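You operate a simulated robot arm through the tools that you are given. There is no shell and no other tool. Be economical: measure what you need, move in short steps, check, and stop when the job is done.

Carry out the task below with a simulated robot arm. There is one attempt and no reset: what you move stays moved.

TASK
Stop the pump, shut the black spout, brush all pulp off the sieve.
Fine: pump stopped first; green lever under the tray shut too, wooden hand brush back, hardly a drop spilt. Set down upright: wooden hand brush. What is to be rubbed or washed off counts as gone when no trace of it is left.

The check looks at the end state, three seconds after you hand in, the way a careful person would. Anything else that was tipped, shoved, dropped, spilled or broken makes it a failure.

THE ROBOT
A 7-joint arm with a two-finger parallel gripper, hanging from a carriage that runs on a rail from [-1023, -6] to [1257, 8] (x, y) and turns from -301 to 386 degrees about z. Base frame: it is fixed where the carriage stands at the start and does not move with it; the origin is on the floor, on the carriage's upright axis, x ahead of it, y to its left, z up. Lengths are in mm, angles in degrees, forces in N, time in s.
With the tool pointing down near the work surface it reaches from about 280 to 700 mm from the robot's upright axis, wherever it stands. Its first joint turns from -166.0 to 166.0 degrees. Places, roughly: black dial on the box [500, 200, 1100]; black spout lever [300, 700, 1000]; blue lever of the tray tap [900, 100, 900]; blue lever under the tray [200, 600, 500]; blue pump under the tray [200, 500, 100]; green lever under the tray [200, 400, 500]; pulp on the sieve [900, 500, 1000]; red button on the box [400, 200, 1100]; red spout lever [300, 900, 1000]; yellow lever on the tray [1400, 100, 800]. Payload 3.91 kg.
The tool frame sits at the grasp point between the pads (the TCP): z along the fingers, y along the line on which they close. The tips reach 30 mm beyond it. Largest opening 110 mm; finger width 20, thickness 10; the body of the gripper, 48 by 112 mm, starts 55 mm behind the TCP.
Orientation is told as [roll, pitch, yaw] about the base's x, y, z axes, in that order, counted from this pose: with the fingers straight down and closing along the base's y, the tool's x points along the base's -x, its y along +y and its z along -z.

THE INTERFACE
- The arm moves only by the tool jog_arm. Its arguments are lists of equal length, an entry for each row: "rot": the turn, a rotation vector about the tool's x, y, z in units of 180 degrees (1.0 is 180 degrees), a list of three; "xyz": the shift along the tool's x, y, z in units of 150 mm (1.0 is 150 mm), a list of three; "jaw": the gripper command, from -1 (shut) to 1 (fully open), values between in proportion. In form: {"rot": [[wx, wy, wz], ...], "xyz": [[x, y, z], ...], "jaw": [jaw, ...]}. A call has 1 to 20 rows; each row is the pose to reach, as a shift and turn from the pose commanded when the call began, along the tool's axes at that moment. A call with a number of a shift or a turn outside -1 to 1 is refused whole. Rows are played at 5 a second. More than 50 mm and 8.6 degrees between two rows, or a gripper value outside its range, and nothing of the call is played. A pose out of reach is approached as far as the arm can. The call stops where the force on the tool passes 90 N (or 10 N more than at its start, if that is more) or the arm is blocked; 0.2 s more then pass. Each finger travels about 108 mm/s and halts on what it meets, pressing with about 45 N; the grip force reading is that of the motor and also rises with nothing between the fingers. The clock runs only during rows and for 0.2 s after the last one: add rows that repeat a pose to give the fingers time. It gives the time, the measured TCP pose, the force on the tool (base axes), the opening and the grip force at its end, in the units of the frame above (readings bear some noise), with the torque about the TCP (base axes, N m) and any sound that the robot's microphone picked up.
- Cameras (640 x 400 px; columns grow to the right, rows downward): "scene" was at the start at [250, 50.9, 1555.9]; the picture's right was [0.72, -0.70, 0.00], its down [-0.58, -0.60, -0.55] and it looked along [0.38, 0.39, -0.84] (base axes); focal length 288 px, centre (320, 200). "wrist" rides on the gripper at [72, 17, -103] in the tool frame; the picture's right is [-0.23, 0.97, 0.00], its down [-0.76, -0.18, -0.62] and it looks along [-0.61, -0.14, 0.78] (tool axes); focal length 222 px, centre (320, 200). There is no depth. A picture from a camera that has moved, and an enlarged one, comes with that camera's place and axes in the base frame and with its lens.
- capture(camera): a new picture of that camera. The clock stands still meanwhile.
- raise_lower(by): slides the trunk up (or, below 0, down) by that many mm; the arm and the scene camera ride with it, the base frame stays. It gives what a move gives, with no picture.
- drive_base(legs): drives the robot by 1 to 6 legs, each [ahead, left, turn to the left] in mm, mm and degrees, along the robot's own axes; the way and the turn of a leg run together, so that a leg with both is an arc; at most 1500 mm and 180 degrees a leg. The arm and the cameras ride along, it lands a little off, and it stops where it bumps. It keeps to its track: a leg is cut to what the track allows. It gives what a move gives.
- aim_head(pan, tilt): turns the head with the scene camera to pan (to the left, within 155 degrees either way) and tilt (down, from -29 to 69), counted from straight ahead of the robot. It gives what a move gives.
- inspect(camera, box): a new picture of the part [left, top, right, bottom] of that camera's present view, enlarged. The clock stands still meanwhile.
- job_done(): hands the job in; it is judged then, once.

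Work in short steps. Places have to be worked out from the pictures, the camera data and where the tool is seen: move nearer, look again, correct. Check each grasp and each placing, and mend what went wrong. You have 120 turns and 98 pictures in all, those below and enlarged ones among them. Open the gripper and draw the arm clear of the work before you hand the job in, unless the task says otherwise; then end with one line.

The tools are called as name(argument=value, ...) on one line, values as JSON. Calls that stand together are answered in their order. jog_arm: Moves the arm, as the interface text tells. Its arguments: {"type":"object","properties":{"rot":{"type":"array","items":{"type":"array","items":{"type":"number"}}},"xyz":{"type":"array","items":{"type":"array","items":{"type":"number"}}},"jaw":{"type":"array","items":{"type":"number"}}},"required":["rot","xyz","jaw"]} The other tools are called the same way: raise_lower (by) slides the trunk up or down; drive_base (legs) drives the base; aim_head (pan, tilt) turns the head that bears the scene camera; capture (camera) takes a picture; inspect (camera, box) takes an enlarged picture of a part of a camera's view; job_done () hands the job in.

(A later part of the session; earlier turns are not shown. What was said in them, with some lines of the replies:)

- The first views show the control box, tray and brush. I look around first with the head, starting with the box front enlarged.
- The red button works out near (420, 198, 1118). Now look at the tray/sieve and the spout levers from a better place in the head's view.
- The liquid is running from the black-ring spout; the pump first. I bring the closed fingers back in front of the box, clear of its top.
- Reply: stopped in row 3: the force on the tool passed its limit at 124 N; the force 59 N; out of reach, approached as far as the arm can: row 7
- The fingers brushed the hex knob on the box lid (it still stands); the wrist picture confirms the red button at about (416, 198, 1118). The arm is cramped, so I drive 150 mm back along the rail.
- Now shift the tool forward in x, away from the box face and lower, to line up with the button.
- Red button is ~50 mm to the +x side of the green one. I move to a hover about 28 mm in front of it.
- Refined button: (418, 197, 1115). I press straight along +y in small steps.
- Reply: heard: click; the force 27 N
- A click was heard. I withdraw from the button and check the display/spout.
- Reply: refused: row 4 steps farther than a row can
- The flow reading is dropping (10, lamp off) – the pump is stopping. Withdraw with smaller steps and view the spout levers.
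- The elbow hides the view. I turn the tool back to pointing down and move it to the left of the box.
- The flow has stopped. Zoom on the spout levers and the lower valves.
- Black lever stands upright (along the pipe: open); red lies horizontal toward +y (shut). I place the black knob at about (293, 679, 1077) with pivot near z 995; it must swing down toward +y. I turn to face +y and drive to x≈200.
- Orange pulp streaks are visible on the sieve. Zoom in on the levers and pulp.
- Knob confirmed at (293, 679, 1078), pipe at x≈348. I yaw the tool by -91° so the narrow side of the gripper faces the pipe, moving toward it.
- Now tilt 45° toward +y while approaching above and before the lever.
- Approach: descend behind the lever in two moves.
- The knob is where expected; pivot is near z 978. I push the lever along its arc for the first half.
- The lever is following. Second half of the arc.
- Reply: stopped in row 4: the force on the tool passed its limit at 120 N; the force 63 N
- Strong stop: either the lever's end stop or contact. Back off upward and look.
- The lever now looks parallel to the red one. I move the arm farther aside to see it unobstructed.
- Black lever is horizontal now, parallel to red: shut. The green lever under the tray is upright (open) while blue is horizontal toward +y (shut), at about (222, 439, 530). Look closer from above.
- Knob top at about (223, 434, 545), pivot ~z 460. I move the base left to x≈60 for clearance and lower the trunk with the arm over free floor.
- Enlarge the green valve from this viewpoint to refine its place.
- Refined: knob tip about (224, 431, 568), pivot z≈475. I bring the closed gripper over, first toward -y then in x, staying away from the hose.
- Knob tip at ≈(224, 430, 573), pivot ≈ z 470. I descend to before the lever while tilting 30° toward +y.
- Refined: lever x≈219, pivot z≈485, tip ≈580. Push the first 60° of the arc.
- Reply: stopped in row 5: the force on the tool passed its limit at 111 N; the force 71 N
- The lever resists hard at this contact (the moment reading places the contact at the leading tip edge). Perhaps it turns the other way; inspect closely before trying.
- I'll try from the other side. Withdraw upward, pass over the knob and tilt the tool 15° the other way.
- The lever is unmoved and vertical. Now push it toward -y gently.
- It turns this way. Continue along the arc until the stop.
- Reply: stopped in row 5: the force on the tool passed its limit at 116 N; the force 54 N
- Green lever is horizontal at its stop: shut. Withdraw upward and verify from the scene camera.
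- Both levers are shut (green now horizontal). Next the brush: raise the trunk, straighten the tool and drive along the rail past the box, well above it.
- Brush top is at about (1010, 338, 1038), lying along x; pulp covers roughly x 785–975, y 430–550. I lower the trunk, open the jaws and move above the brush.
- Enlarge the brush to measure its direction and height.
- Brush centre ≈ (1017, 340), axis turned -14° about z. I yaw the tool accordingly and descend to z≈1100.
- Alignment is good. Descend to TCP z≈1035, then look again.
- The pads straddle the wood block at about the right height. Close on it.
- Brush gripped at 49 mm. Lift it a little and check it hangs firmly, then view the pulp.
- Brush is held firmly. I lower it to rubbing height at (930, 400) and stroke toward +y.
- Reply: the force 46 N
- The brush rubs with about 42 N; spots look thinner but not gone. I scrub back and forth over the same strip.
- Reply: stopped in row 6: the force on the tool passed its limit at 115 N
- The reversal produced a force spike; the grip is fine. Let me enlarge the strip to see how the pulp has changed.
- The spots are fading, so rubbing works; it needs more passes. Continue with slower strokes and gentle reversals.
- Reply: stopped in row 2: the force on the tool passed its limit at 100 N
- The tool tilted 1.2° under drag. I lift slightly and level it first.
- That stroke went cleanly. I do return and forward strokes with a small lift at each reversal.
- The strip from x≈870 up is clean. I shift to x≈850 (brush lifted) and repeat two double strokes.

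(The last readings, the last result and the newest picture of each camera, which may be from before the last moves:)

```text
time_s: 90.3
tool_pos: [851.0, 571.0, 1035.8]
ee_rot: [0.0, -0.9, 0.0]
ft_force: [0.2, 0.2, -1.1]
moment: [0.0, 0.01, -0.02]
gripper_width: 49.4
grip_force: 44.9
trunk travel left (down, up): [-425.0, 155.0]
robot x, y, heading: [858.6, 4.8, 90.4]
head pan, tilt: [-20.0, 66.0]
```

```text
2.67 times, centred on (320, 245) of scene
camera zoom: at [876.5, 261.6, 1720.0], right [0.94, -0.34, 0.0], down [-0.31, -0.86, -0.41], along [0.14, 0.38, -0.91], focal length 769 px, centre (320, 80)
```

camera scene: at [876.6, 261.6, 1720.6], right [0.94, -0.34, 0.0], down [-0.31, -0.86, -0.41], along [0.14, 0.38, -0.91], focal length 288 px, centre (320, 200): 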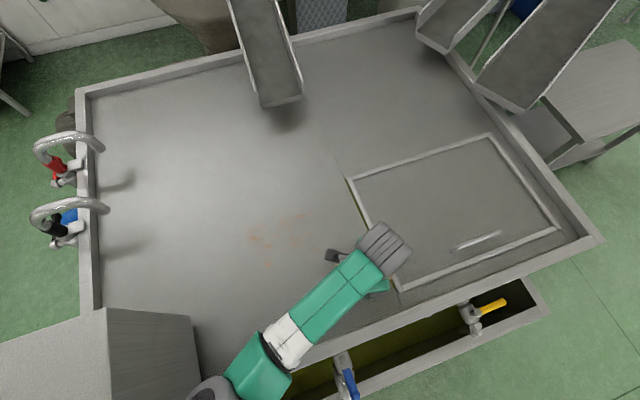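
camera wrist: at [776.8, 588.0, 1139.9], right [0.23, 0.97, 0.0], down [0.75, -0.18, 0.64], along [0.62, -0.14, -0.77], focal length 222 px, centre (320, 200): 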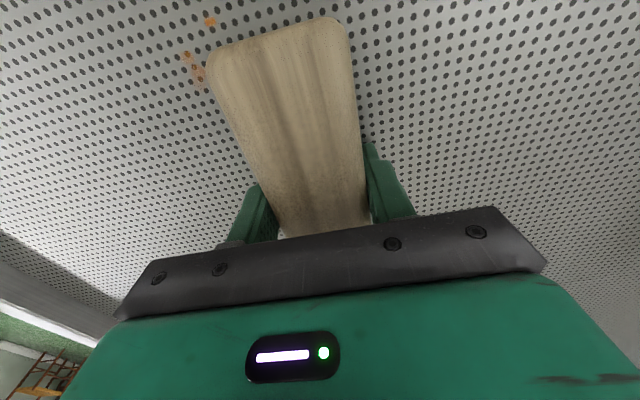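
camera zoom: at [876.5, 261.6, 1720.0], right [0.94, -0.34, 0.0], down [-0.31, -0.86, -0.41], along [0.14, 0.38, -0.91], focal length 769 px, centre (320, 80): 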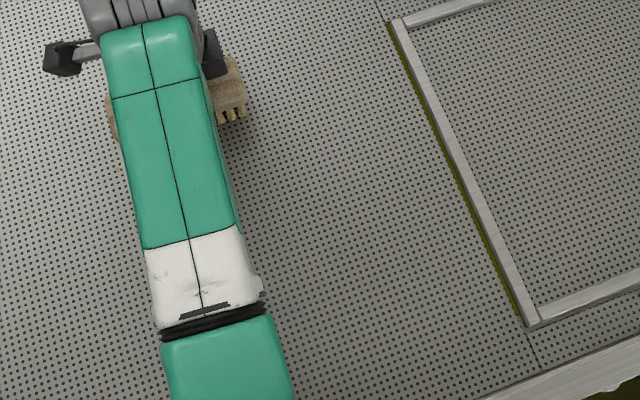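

Most of the middle strip is clean; leftovers are at x<790. Lift, shift to x≈775 and lower to contact, reading the force.

jog_arm(rot=[[0, 0, 0], [0, 0, 0], [0, 0, 0], [0, 0, 0], [0, 0, 0]], xyz=[[0.1, 0, -0.05], [0.3, 0, -0.05], [0.5, 0, -0.03], [0.5, 0, 0], [0.5, 0, 0.01]], jaw=[-1, -1, -1, -1, -1])

jog_arm(rot=[[0, 0, 0], [0, 0, 0]], xyz=[[0, 0, 0.01], [0, 0, 0.015]], jaw=[-1, -1])

```text
time_s: 91.5
tool_pos: [776.8, 571.7, 1034.7]
ee_rot: [0.1, -0.8, 0.1]
ft_force: [-0.8, 0.0, -1.3]
moment: [0.02, -0.02, 0.01]
gripper_width: 49.3
grip_force: 44.7
trunk travel left (down, up): [-425.0, 155.0]
robot x, y, heading: [855.1, 4.6, 90.2]
head pan, tilt: [-20.0, 66.0]
```

```text
time_s: 92.1
tool_pos: [775.9, 571.4, 1035.4]
ee_rot: [0.2, -1.0, 0.0]
ft_force: [2.1, -7.5, 14.3]
moment: [-0.53, 0.09, 0.14]
gripper_width: 49.5
grip_force: 44.8
trunk travel left (down, up): [-425.0, 155.0]
robot x, y, heading: [855.9, 5.5, 90.4]
head pan, tilt: [-20.0, 66.0]
```

Contact is at about z 1034. Now stroke this strip back and forth.

jog_arm(rot=[[0, 0, 0], [0, 0, 0], [0, 0, 0], [0, 0, 0], [0, 0, 0], [0, 0, 0], [0, 0, 0], [0, 0, 0], [0, 0, 0], [0, 0, 0], [0, 0, 0], [0, 0, 0], [0, 0, 0], [0, 0, 0], [0, 0, 0], [0, 0, 0], [0, 0, 0], [0, 0, 0], [0, 0, 0]], xyz=[[0, -0.05, 0], [0, -0.15, 0.008], [0, -0.28, 0.008], [0, -0.41, 0.008], [0, -0.54, 0.008], [0, -0.67, 0.008], [0, -0.8, 0.008], [0, -0.93, 0.008], [0, -1, -0.025], [0, -0.95, -0.025], [0, -0.85, 0.005], [0, -0.72, 0.008], [0, -0.59, 0.008], [0, -0.46, 0.008], [0, -0.33, 0.008], [0, -0.2, 0.008], [0, -0.07, 0.008], [0, 0, -0.025], [0, 0, -0.025]], jaw=[-1, -1, -1, -1, -1, -1, -1, -1, -1, -1, -1, -1, -1, -1, -1, -1, -1, -1, -1])

jog_arm(rot=[[0, 0, 0], [0, 0, 0], [0, 0, 0], [0, 0, 0], [0, 0, 0], [0, 0, 0], [0, 0, 0], [0, 0, 0], [0, 0, 0], [0, 0, 0], [0, 0, 0], [0, 0, 0], [0, 0, 0], [0, 0, 0], [0, 0, 0], [0, 0, 0], [0, 0, 0], [0, 0, 0], [0, 0, 0]], xyz=[[0, -0.05, 0.02], [0, -0.15, 0.033], [0, -0.28, 0.033], [0, -0.41, 0.033], [0, -0.54, 0.033], [0, -0.67, 0.033], [0, -0.8, 0.033], [0, -0.93, 0.033], [0, -1, 0], [0, -0.95, 0], [0, -0.85, 0.03], [0, -0.72, 0.033], [0, -0.59, 0.033], [0, -0.46, 0.033], [0, -0.33, 0.033], [0, -0.2, 0.033], [0, -0.07, 0.033], [0, 0, 0], [0, 0, -0.3]], jaw=[-1, -1, -1, -1, -1, -1, -1, -1, -1, -1, -1, -1, -1, -1, -1, -1, -1, -1, -1])

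capture(camera="wrist")

inspect(camera="scene", box=[140, 170, 380, 320])

```text
time_s: 96.1
tool_pos: [776.8, 570.9, 1034.5]
ee_rot: [0.0, -0.9, -0.1]
ft_force: [0.1, 0.0, -1.1]
moment: [0.03, -0.04, 0.01]
gripper_width: 49.5
grip_force: 45.2
trunk travel left (down, up): [-425.0, 155.0]
robot x, y, heading: [859.3, 7.2, 90.3]
head pan, tilt: [-20.0, 66.0]
```

```text
time_s: 100.1
tool_pos: [775.7, 571.6, 1080.9]
ee_rot: [0.0, -0.9, 0.1]
ft_force: [0.6, -0.6, -1.1]
moment: [0.04, -0.01, 0.0]
gripper_width: 49.2
grip_force: 44.9
trunk travel left (down, up): [-425.0, 155.0]
robot x, y, heading: [855.5, 5.9, 90.4]
head pan, tilt: [-20.0, 66.0]
```

```text
30 pictures are left
camera wrist: at [700.9, 588.4, 1183.7], right [0.23, 0.97, 0.0], down [0.75, -0.18, 0.64], along [0.62, -0.14, -0.77], focal length 222 px, centre (320, 200)
```

wrist: 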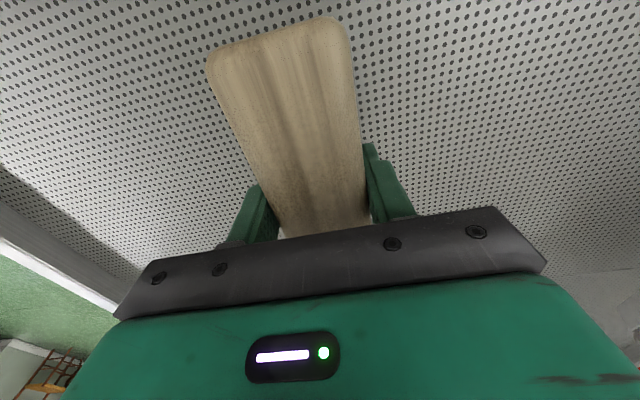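

```text
2.67 times, centred on (260, 245) of scene
camera zoom: at [876.6, 261.4, 1719.7], right [0.94, -0.34, 0.0], down [-0.31, -0.86, -0.41], along [0.14, 0.38, -0.91], focal length 769 px, centre (480, 80)
```

zoom: 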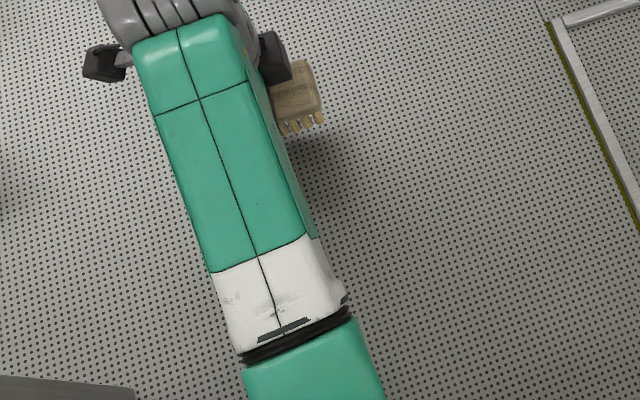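

The strip looks clean. I carry the brush back toward its place and then inspect the whole pulp area for traces.

jog_arm(rot=[[0, 0, 0], [0, 0, 0], [0, 0, 0], [0, 0, 0], [0, 0, 0], [0, 0, 0]], xyz=[[-0.16, -0.16, -0.1], [-0.33, -0.33, -0.2], [-0.5, -0.5, -0.2], [-0.66, -0.66, -0.2], [-0.83, -0.83, -0.2], [-1, -1, -0.2]], jaw=[-1, -1, -1, -1, -1, -1])

jog_arm(rot=[[0, 0, 0], [0, 0, 0], [0, 0, 0], [0, 0, 0]], xyz=[[-0.16, -0.13, 0], [-0.33, -0.27, 0], [-0.5, -0.4, 0], [-0.62, -0.54, 0]], jaw=[-1, -1, -1, -1])

inspect(camera="scene", box=[220, 180, 350, 290])

capture(camera="wrist")

```text
time_s: 101.5
tool_pos: [924.7, 421.7, 1114.1]
ee_rot: [0.1, -1.0, 0.1]
ft_force: [-0.1, -0.1, -2.0]
moment: [-0.03, -0.03, 0.04]
gripper_width: 49.3
grip_force: 45.1
trunk travel left (down, up): [-425.0, 155.0]
robot x, y, heading: [856.9, 5.2, 90.3]
head pan, tilt: [-20.0, 66.0]
```

```text
time_s: 102.5
tool_pos: [1016.0, 339.6, 1115.6]
ee_rot: [0.1, -1.0, 0.0]
ft_force: [0.4, 0.3, -0.8]
moment: [0.03, 0.04, -0.03]
gripper_width: 49.3
grip_force: 44.8
trunk travel left (down, up): [-425.0, 155.0]
robot x, y, heading: [855.5, 4.6, 90.2]
head pan, tilt: [-20.0, 66.0]
```

```text
3.64 times, centred on (285, 235) of scene
camera zoom: at [876.5, 261.6, 1720.6], right [0.94, -0.34, 0.0], down [-0.31, -0.86, -0.41], along [0.14, 0.38, -0.91], focal length 1049 px, centre (447, 73)
```

zoom: 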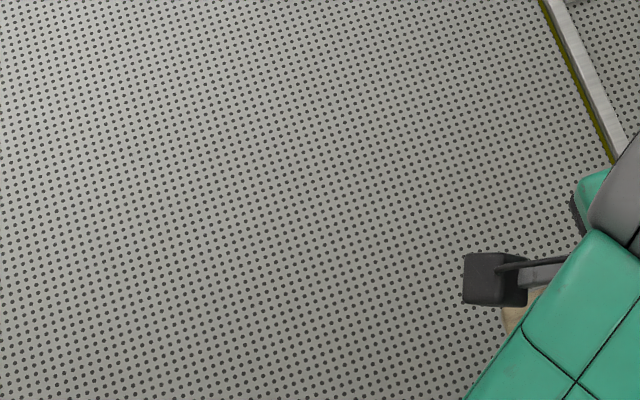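

```text
27 pictures are left
camera wrist: at [942.9, 357.5, 1219.2], right [0.23, 0.97, 0.01], down [0.75, -0.18, 0.63], along [0.62, -0.14, -0.77], focal length 222 px, centre (320, 200)
```

wrist: 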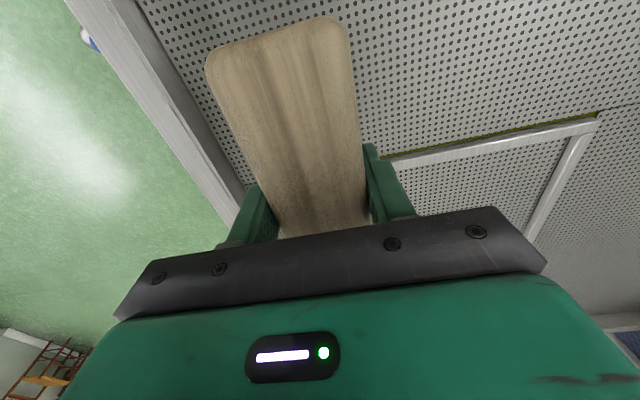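

Enlarge the pulp area more strongly before putting down the brush.

inspect(camera="scene", box=[236, 205, 282, 265])

inspect(camera="scene", box=[278, 205, 334, 265])

```text
6.67 times, centred on (259, 235) of scene
camera zoom: at [876.5, 261.6, 1720.6], right [0.94, -0.34, 0.0], down [-0.31, -0.86, -0.41], along [0.14, 0.38, -0.91], focal length 1923 px, centre (727, -33)
```

zoom: 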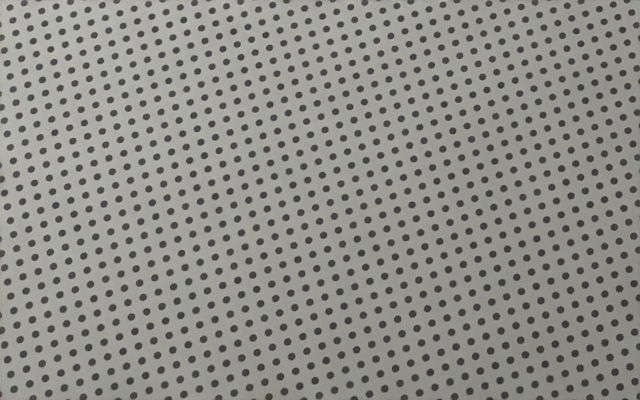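

```text
6.67 times, centred on (306, 235) of scene
camera zoom: at [876.5, 261.6, 1720.6], right [0.94, -0.34, 0.0], down [-0.31, -0.86, -0.41], along [0.14, 0.38, -0.91], focal length 1923 px, centre (413, -33)
```

zoom: 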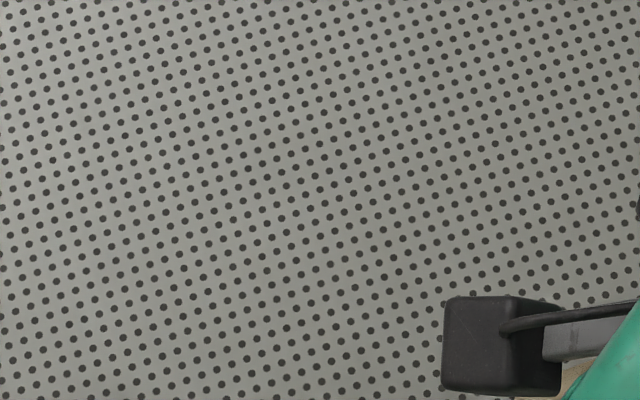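

No trace of orange remains, including at the earlier far spots. I rotate the brush back to its original -14° and lower it at its old place (1019, 340).

jog_arm(rot=[[0, 0, 0.04], [0, 0, 0.079], [0, 0, 0.079], [0, 0, 0.079], [0, 0, 0.079]], xyz=[[-0.01, 0, 0.1], [-0.023, 0.004, 0.2], [-0.023, 0.004, 0.35], [-0.023, 0.004, 0.45], [-0.023, 0.004, 0.5]], jaw=[-1, -1, -1, -1, -1])

jog_arm(rot=[[0, 0, 0], [0, 0, 0], [0, 0, 0]], xyz=[[0, 0, 0.015], [0, 0, 0.025], [0, 0, 0.03]], jaw=[-1, -1, -1])

```text
time_s: 103.7
tool_pos: [1021.6, 341.4, 1039.8]
ee_rot: [0.3, -0.8, -14.1]
ft_force: [0.4, 0.7, -1.0]
moment: [0.0, -0.02, -0.02]
gripper_width: 49.6
grip_force: 45.1
trunk travel left (down, up): [-425.0, 155.0]
robot x, y, heading: [859.1, 3.4, 90.1]
head pan, tilt: [-20.0, 66.0]
```

```text
time_s: 104.5
tool_pos: [1021.7, 340.1, 1036.8]
ee_rot: [0.4, -0.8, -14.2]
ft_force: [-0.5, 0.8, 0.1]
moment: [0.01, 0.01, 0.02]
gripper_width: 49.3
grip_force: 44.8
trunk travel left (down, up): [-425.0, 155.0]
robot x, y, heading: [856.3, 6.9, 90.2]
head pan, tilt: [-20.0, 66.0]
```

A touch lower until the bristles carry the weight.

jog_arm(rot=[[0, 0, 0], [0, 0, 0], [0, 0, 0]], xyz=[[-0.0, 0, 0.005], [0, 0, 0.01], [0, 0, 0.013]], jaw=[-1, -1, -1])

```text
time_s: 105.3
tool_pos: [1022.2, 341.2, 1036.0]
ee_rot: [0.4, -0.9, -14.1]
ft_force: [-4.6, -5.2, 18.6]
moment: [-0.02, -0.93, -0.22]
gripper_width: 49.4
grip_force: 45.0
trunk travel left (down, up): [-425.0, 155.0]
robot x, y, heading: [860.7, 1.8, 90.5]
head pan, tilt: [-20.0, 66.0]
```

Contact (19 N). Open the jaws in place, then rise.

jog_arm(rot=[[0, 0, 0], [0, 0, 0], [0, 0, 0], [0, 0, 0]], xyz=[[0, 0, -0.005], [0, 0, -0.005], [0, 0, -0.005], [0, 0, -0.005]], jaw=[-0.05, 0.2, 0.6, 0.8])

jog_arm(rot=[[0, 0, 0], [0, 0, 0], [0, 0, 0], [0, 0, 0], [0, 0, 0]], xyz=[[0, 0, -0.15], [0, 0, -0.4], [0, 0, -0.6], [0, 0, -0.8], [0, 0, -1]], jaw=[0.8, 0.8, 0.8, 0.8, 0.8])

capture(camera="wrist")

```text
time_s: 106.3
tool_pos: [1021.7, 341.6, 1035.2]
ee_rot: [0.2, -0.8, -14.2]
ft_force: [-0.6, 0.7, 0.2]
moment: [0.0, -0.04, -0.02]
gripper_width: 99.1
grip_force: 0.0
trunk travel left (down, up): [-425.0, 155.0]
robot x, y, heading: [860.0, 8.4, 90.1]
head pan, tilt: [-20.0, 66.0]
```

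```text
time_s: 107.5
tool_pos: [1020.3, 339.6, 1184.4]
ee_rot: [0.2, -0.9, -14.1]
ft_force: [0.0, -0.2, 0.2]
moment: [0.02, 0.0, -0.01]
gripper_width: 98.7
grip_force: 0.0
trunk travel left (down, up): [-425.0, 155.0]
robot x, y, heading: [859.6, 8.1, 90.4]
head pan, tilt: [-20.0, 66.0]
```

```text
24 pictures are left
camera wrist: at [952.5, 374.7, 1288.4], right [0.46, 0.89, 0.01], down [0.69, -0.36, 0.63], along [0.57, -0.29, -0.77], focal length 222 px, centre (320, 200)
```

wrist: 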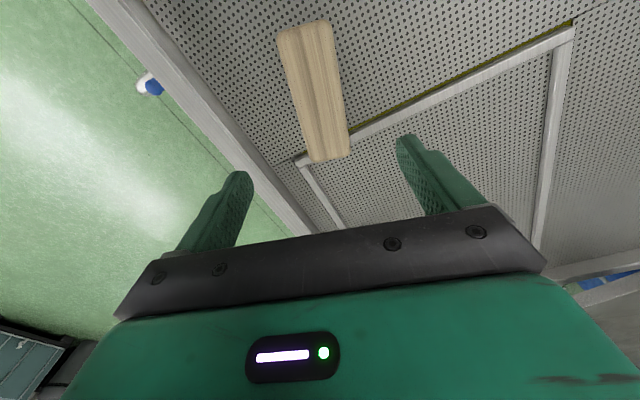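

The brush stands in its place. I raise the arm clear and take final looks at sieve, box display and spouts.

raise_lower(by=150)

jog_arm(rot=[[0, 0, 0], [0, 0, 0], [0, 0, 0], [0, 0, 0]], xyz=[[-0.1, -0.2, -0.1], [-0.2, -0.3, -0.2], [-0.4, -0.3, -0.3], [-0.6, -0.3, -0.4]], jaw=[0.8, 0.8, 0.8, 0.8])

aim_head(pan=15, tilt=58)

capture(camera="scene")

inspect(camera="scene", box=[260, 200, 500, 350])

```text
time_s: 109.2
tool_pos: [1019.3, 341.1, 1334.9]
ee_rot: [0.3, -0.8, -14.1]
ft_force: [0.2, 0.1, 0.6]
moment: [-0.03, 0.01, 0.01]
gripper_width: 98.9
grip_force: 0.1
trunk travel left (down, up): [-575.0, 5.0]
robot x, y, heading: [859.3, 7.3, 90.2]
head pan, tilt: [-20.0, 66.0]
```

```text
time_s: 110.2
tool_pos: [1093.8, 275.7, 1394.8]
ee_rot: [0.2, -0.8, -14.2]
ft_force: [-0.1, 0.0, -0.4]
moment: [0.0, -0.04, 0.01]
gripper_width: 99.1
grip_force: 0.0
trunk travel left (down, up): [-575.0, 5.0]
robot x, y, heading: [858.8, 8.1, 90.5]
head pan, tilt: [-20.0, 66.0]
```

```text
time_s: 111.2
tool_pos: [1094.0, 275.1, 1396.4]
ee_rot: [0.2, -0.8, -14.2]
ft_force: [0.5, -0.1, 0.0]
moment: [-0.01, 0.01, 0.02]
gripper_width: 99.0
grip_force: 0.1
trunk travel left (down, up): [-575.0, 5.0]
robot x, y, heading: [856.2, 3.5, 90.2]
head pan, tilt: [15.0, 58.0]
```

```text
23 pictures are left
camera scene: at [838.4, 272.1, 1879.5], right [0.96, 0.26, 0.0], down [0.22, -0.82, -0.53], along [-0.14, 0.51, -0.85], focal length 288 px, centre (320, 200)
```

scene: 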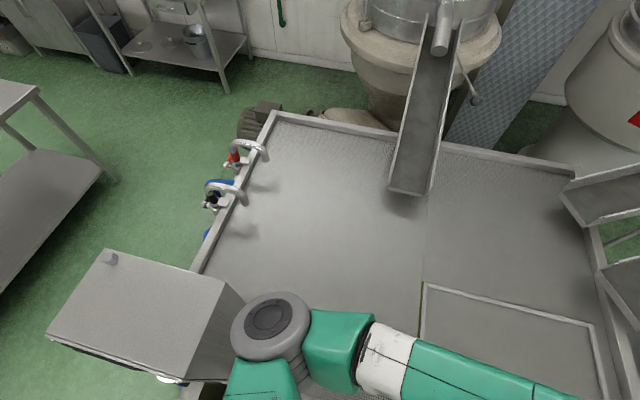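

```text
2.67 times, centred on (380, 275) of scene
camera zoom: at [838.4, 272.1, 1879.5], right [0.96, 0.26, 0.0], down [0.22, -0.82, -0.53], along [-0.14, 0.51, -0.85], focal length 769 px, centre (160, 0)
```

zoom: 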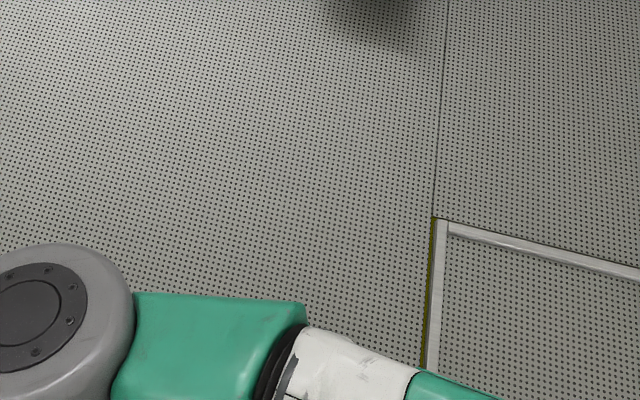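

Sieve is clean here. I drive away to the right end and look back for a last check of brush and sieve.

drive_base(legs=[[0, -380, 0]])

aim_head(pan=50, tilt=50)

capture(camera="scene")

inspect(camera="scene", box=[200, 150, 440, 300])

```text
time_s: 113.6
tool_pos: [1471.5, 277.1, 1396.9]
ee_rot: [0.3, -0.8, -14.4]
ft_force: [-0.4, -0.1, 0.6]
moment: [0.01, -0.01, -0.01]
gripper_width: 98.8
grip_force: 0.1
trunk travel left (down, up): [-575.0, 5.0]
robot x, y, heading: [1233.8, 8.6, 89.8]
head pan, tilt: [15.0, 58.0]
```

```text
time_s: 114.6
tool_pos: [1471.3, 277.7, 1396.4]
ee_rot: [0.2, -0.8, -14.4]
ft_force: [-0.6, 0.6, 0.3]
moment: [0.0, -0.02, -0.04]
gripper_width: 98.9
grip_force: 0.1
trunk travel left (down, up): [-575.0, 5.0]
robot x, y, heading: [1231.8, 7.8, 90.2]
head pan, tilt: [50.0, 50.0]
```

```text
21 pictures are left
camera scene: at [1173.8, 257.3, 1889.7], right [0.64, 0.77, 0.0], down [0.59, -0.49, -0.64], along [-0.49, 0.41, -0.77], focal length 288 px, centre (320, 200)
```

scene: 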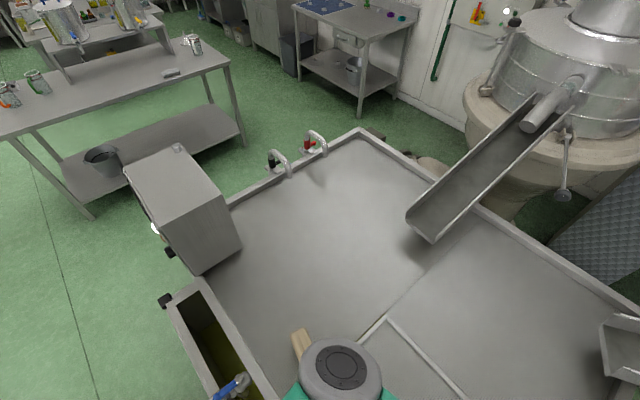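

```text
2.67 times, centred on (320, 225) of scene
camera zoom: at [1173.8, 257.3, 1889.7], right [0.64, 0.77, 0.0], down [0.59, -0.49, -0.64], along [-0.49, 0.41, -0.77], focal length 769 px, centre (320, 133)
```

zoom: 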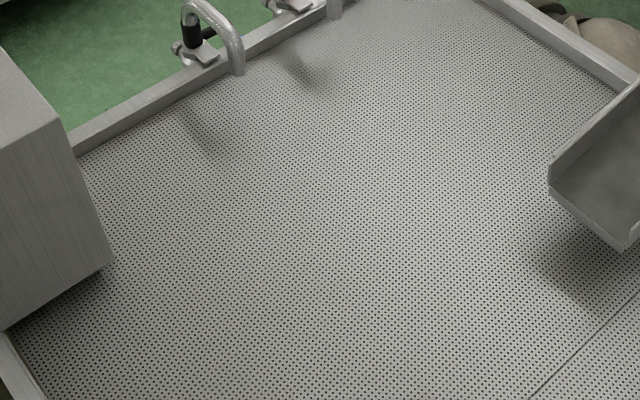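

The sieve is clean and the brush is standing in its place. The spout and green lever are shut, the pump is stopped, and the arm is clear with the gripper open, so I hand in.

job_done()

```text
The job is handed in.
```

I stopped the pump first, then shut the black spout and the green lever under the tray. I brushed all the pulp off the sieve, saw no trace left in the close-ups, and set the wooden hand brush back upright in its place. On the way to the stop button the fingers bumped the hex knob on top of the control box; it looked upright and in place afterwards.
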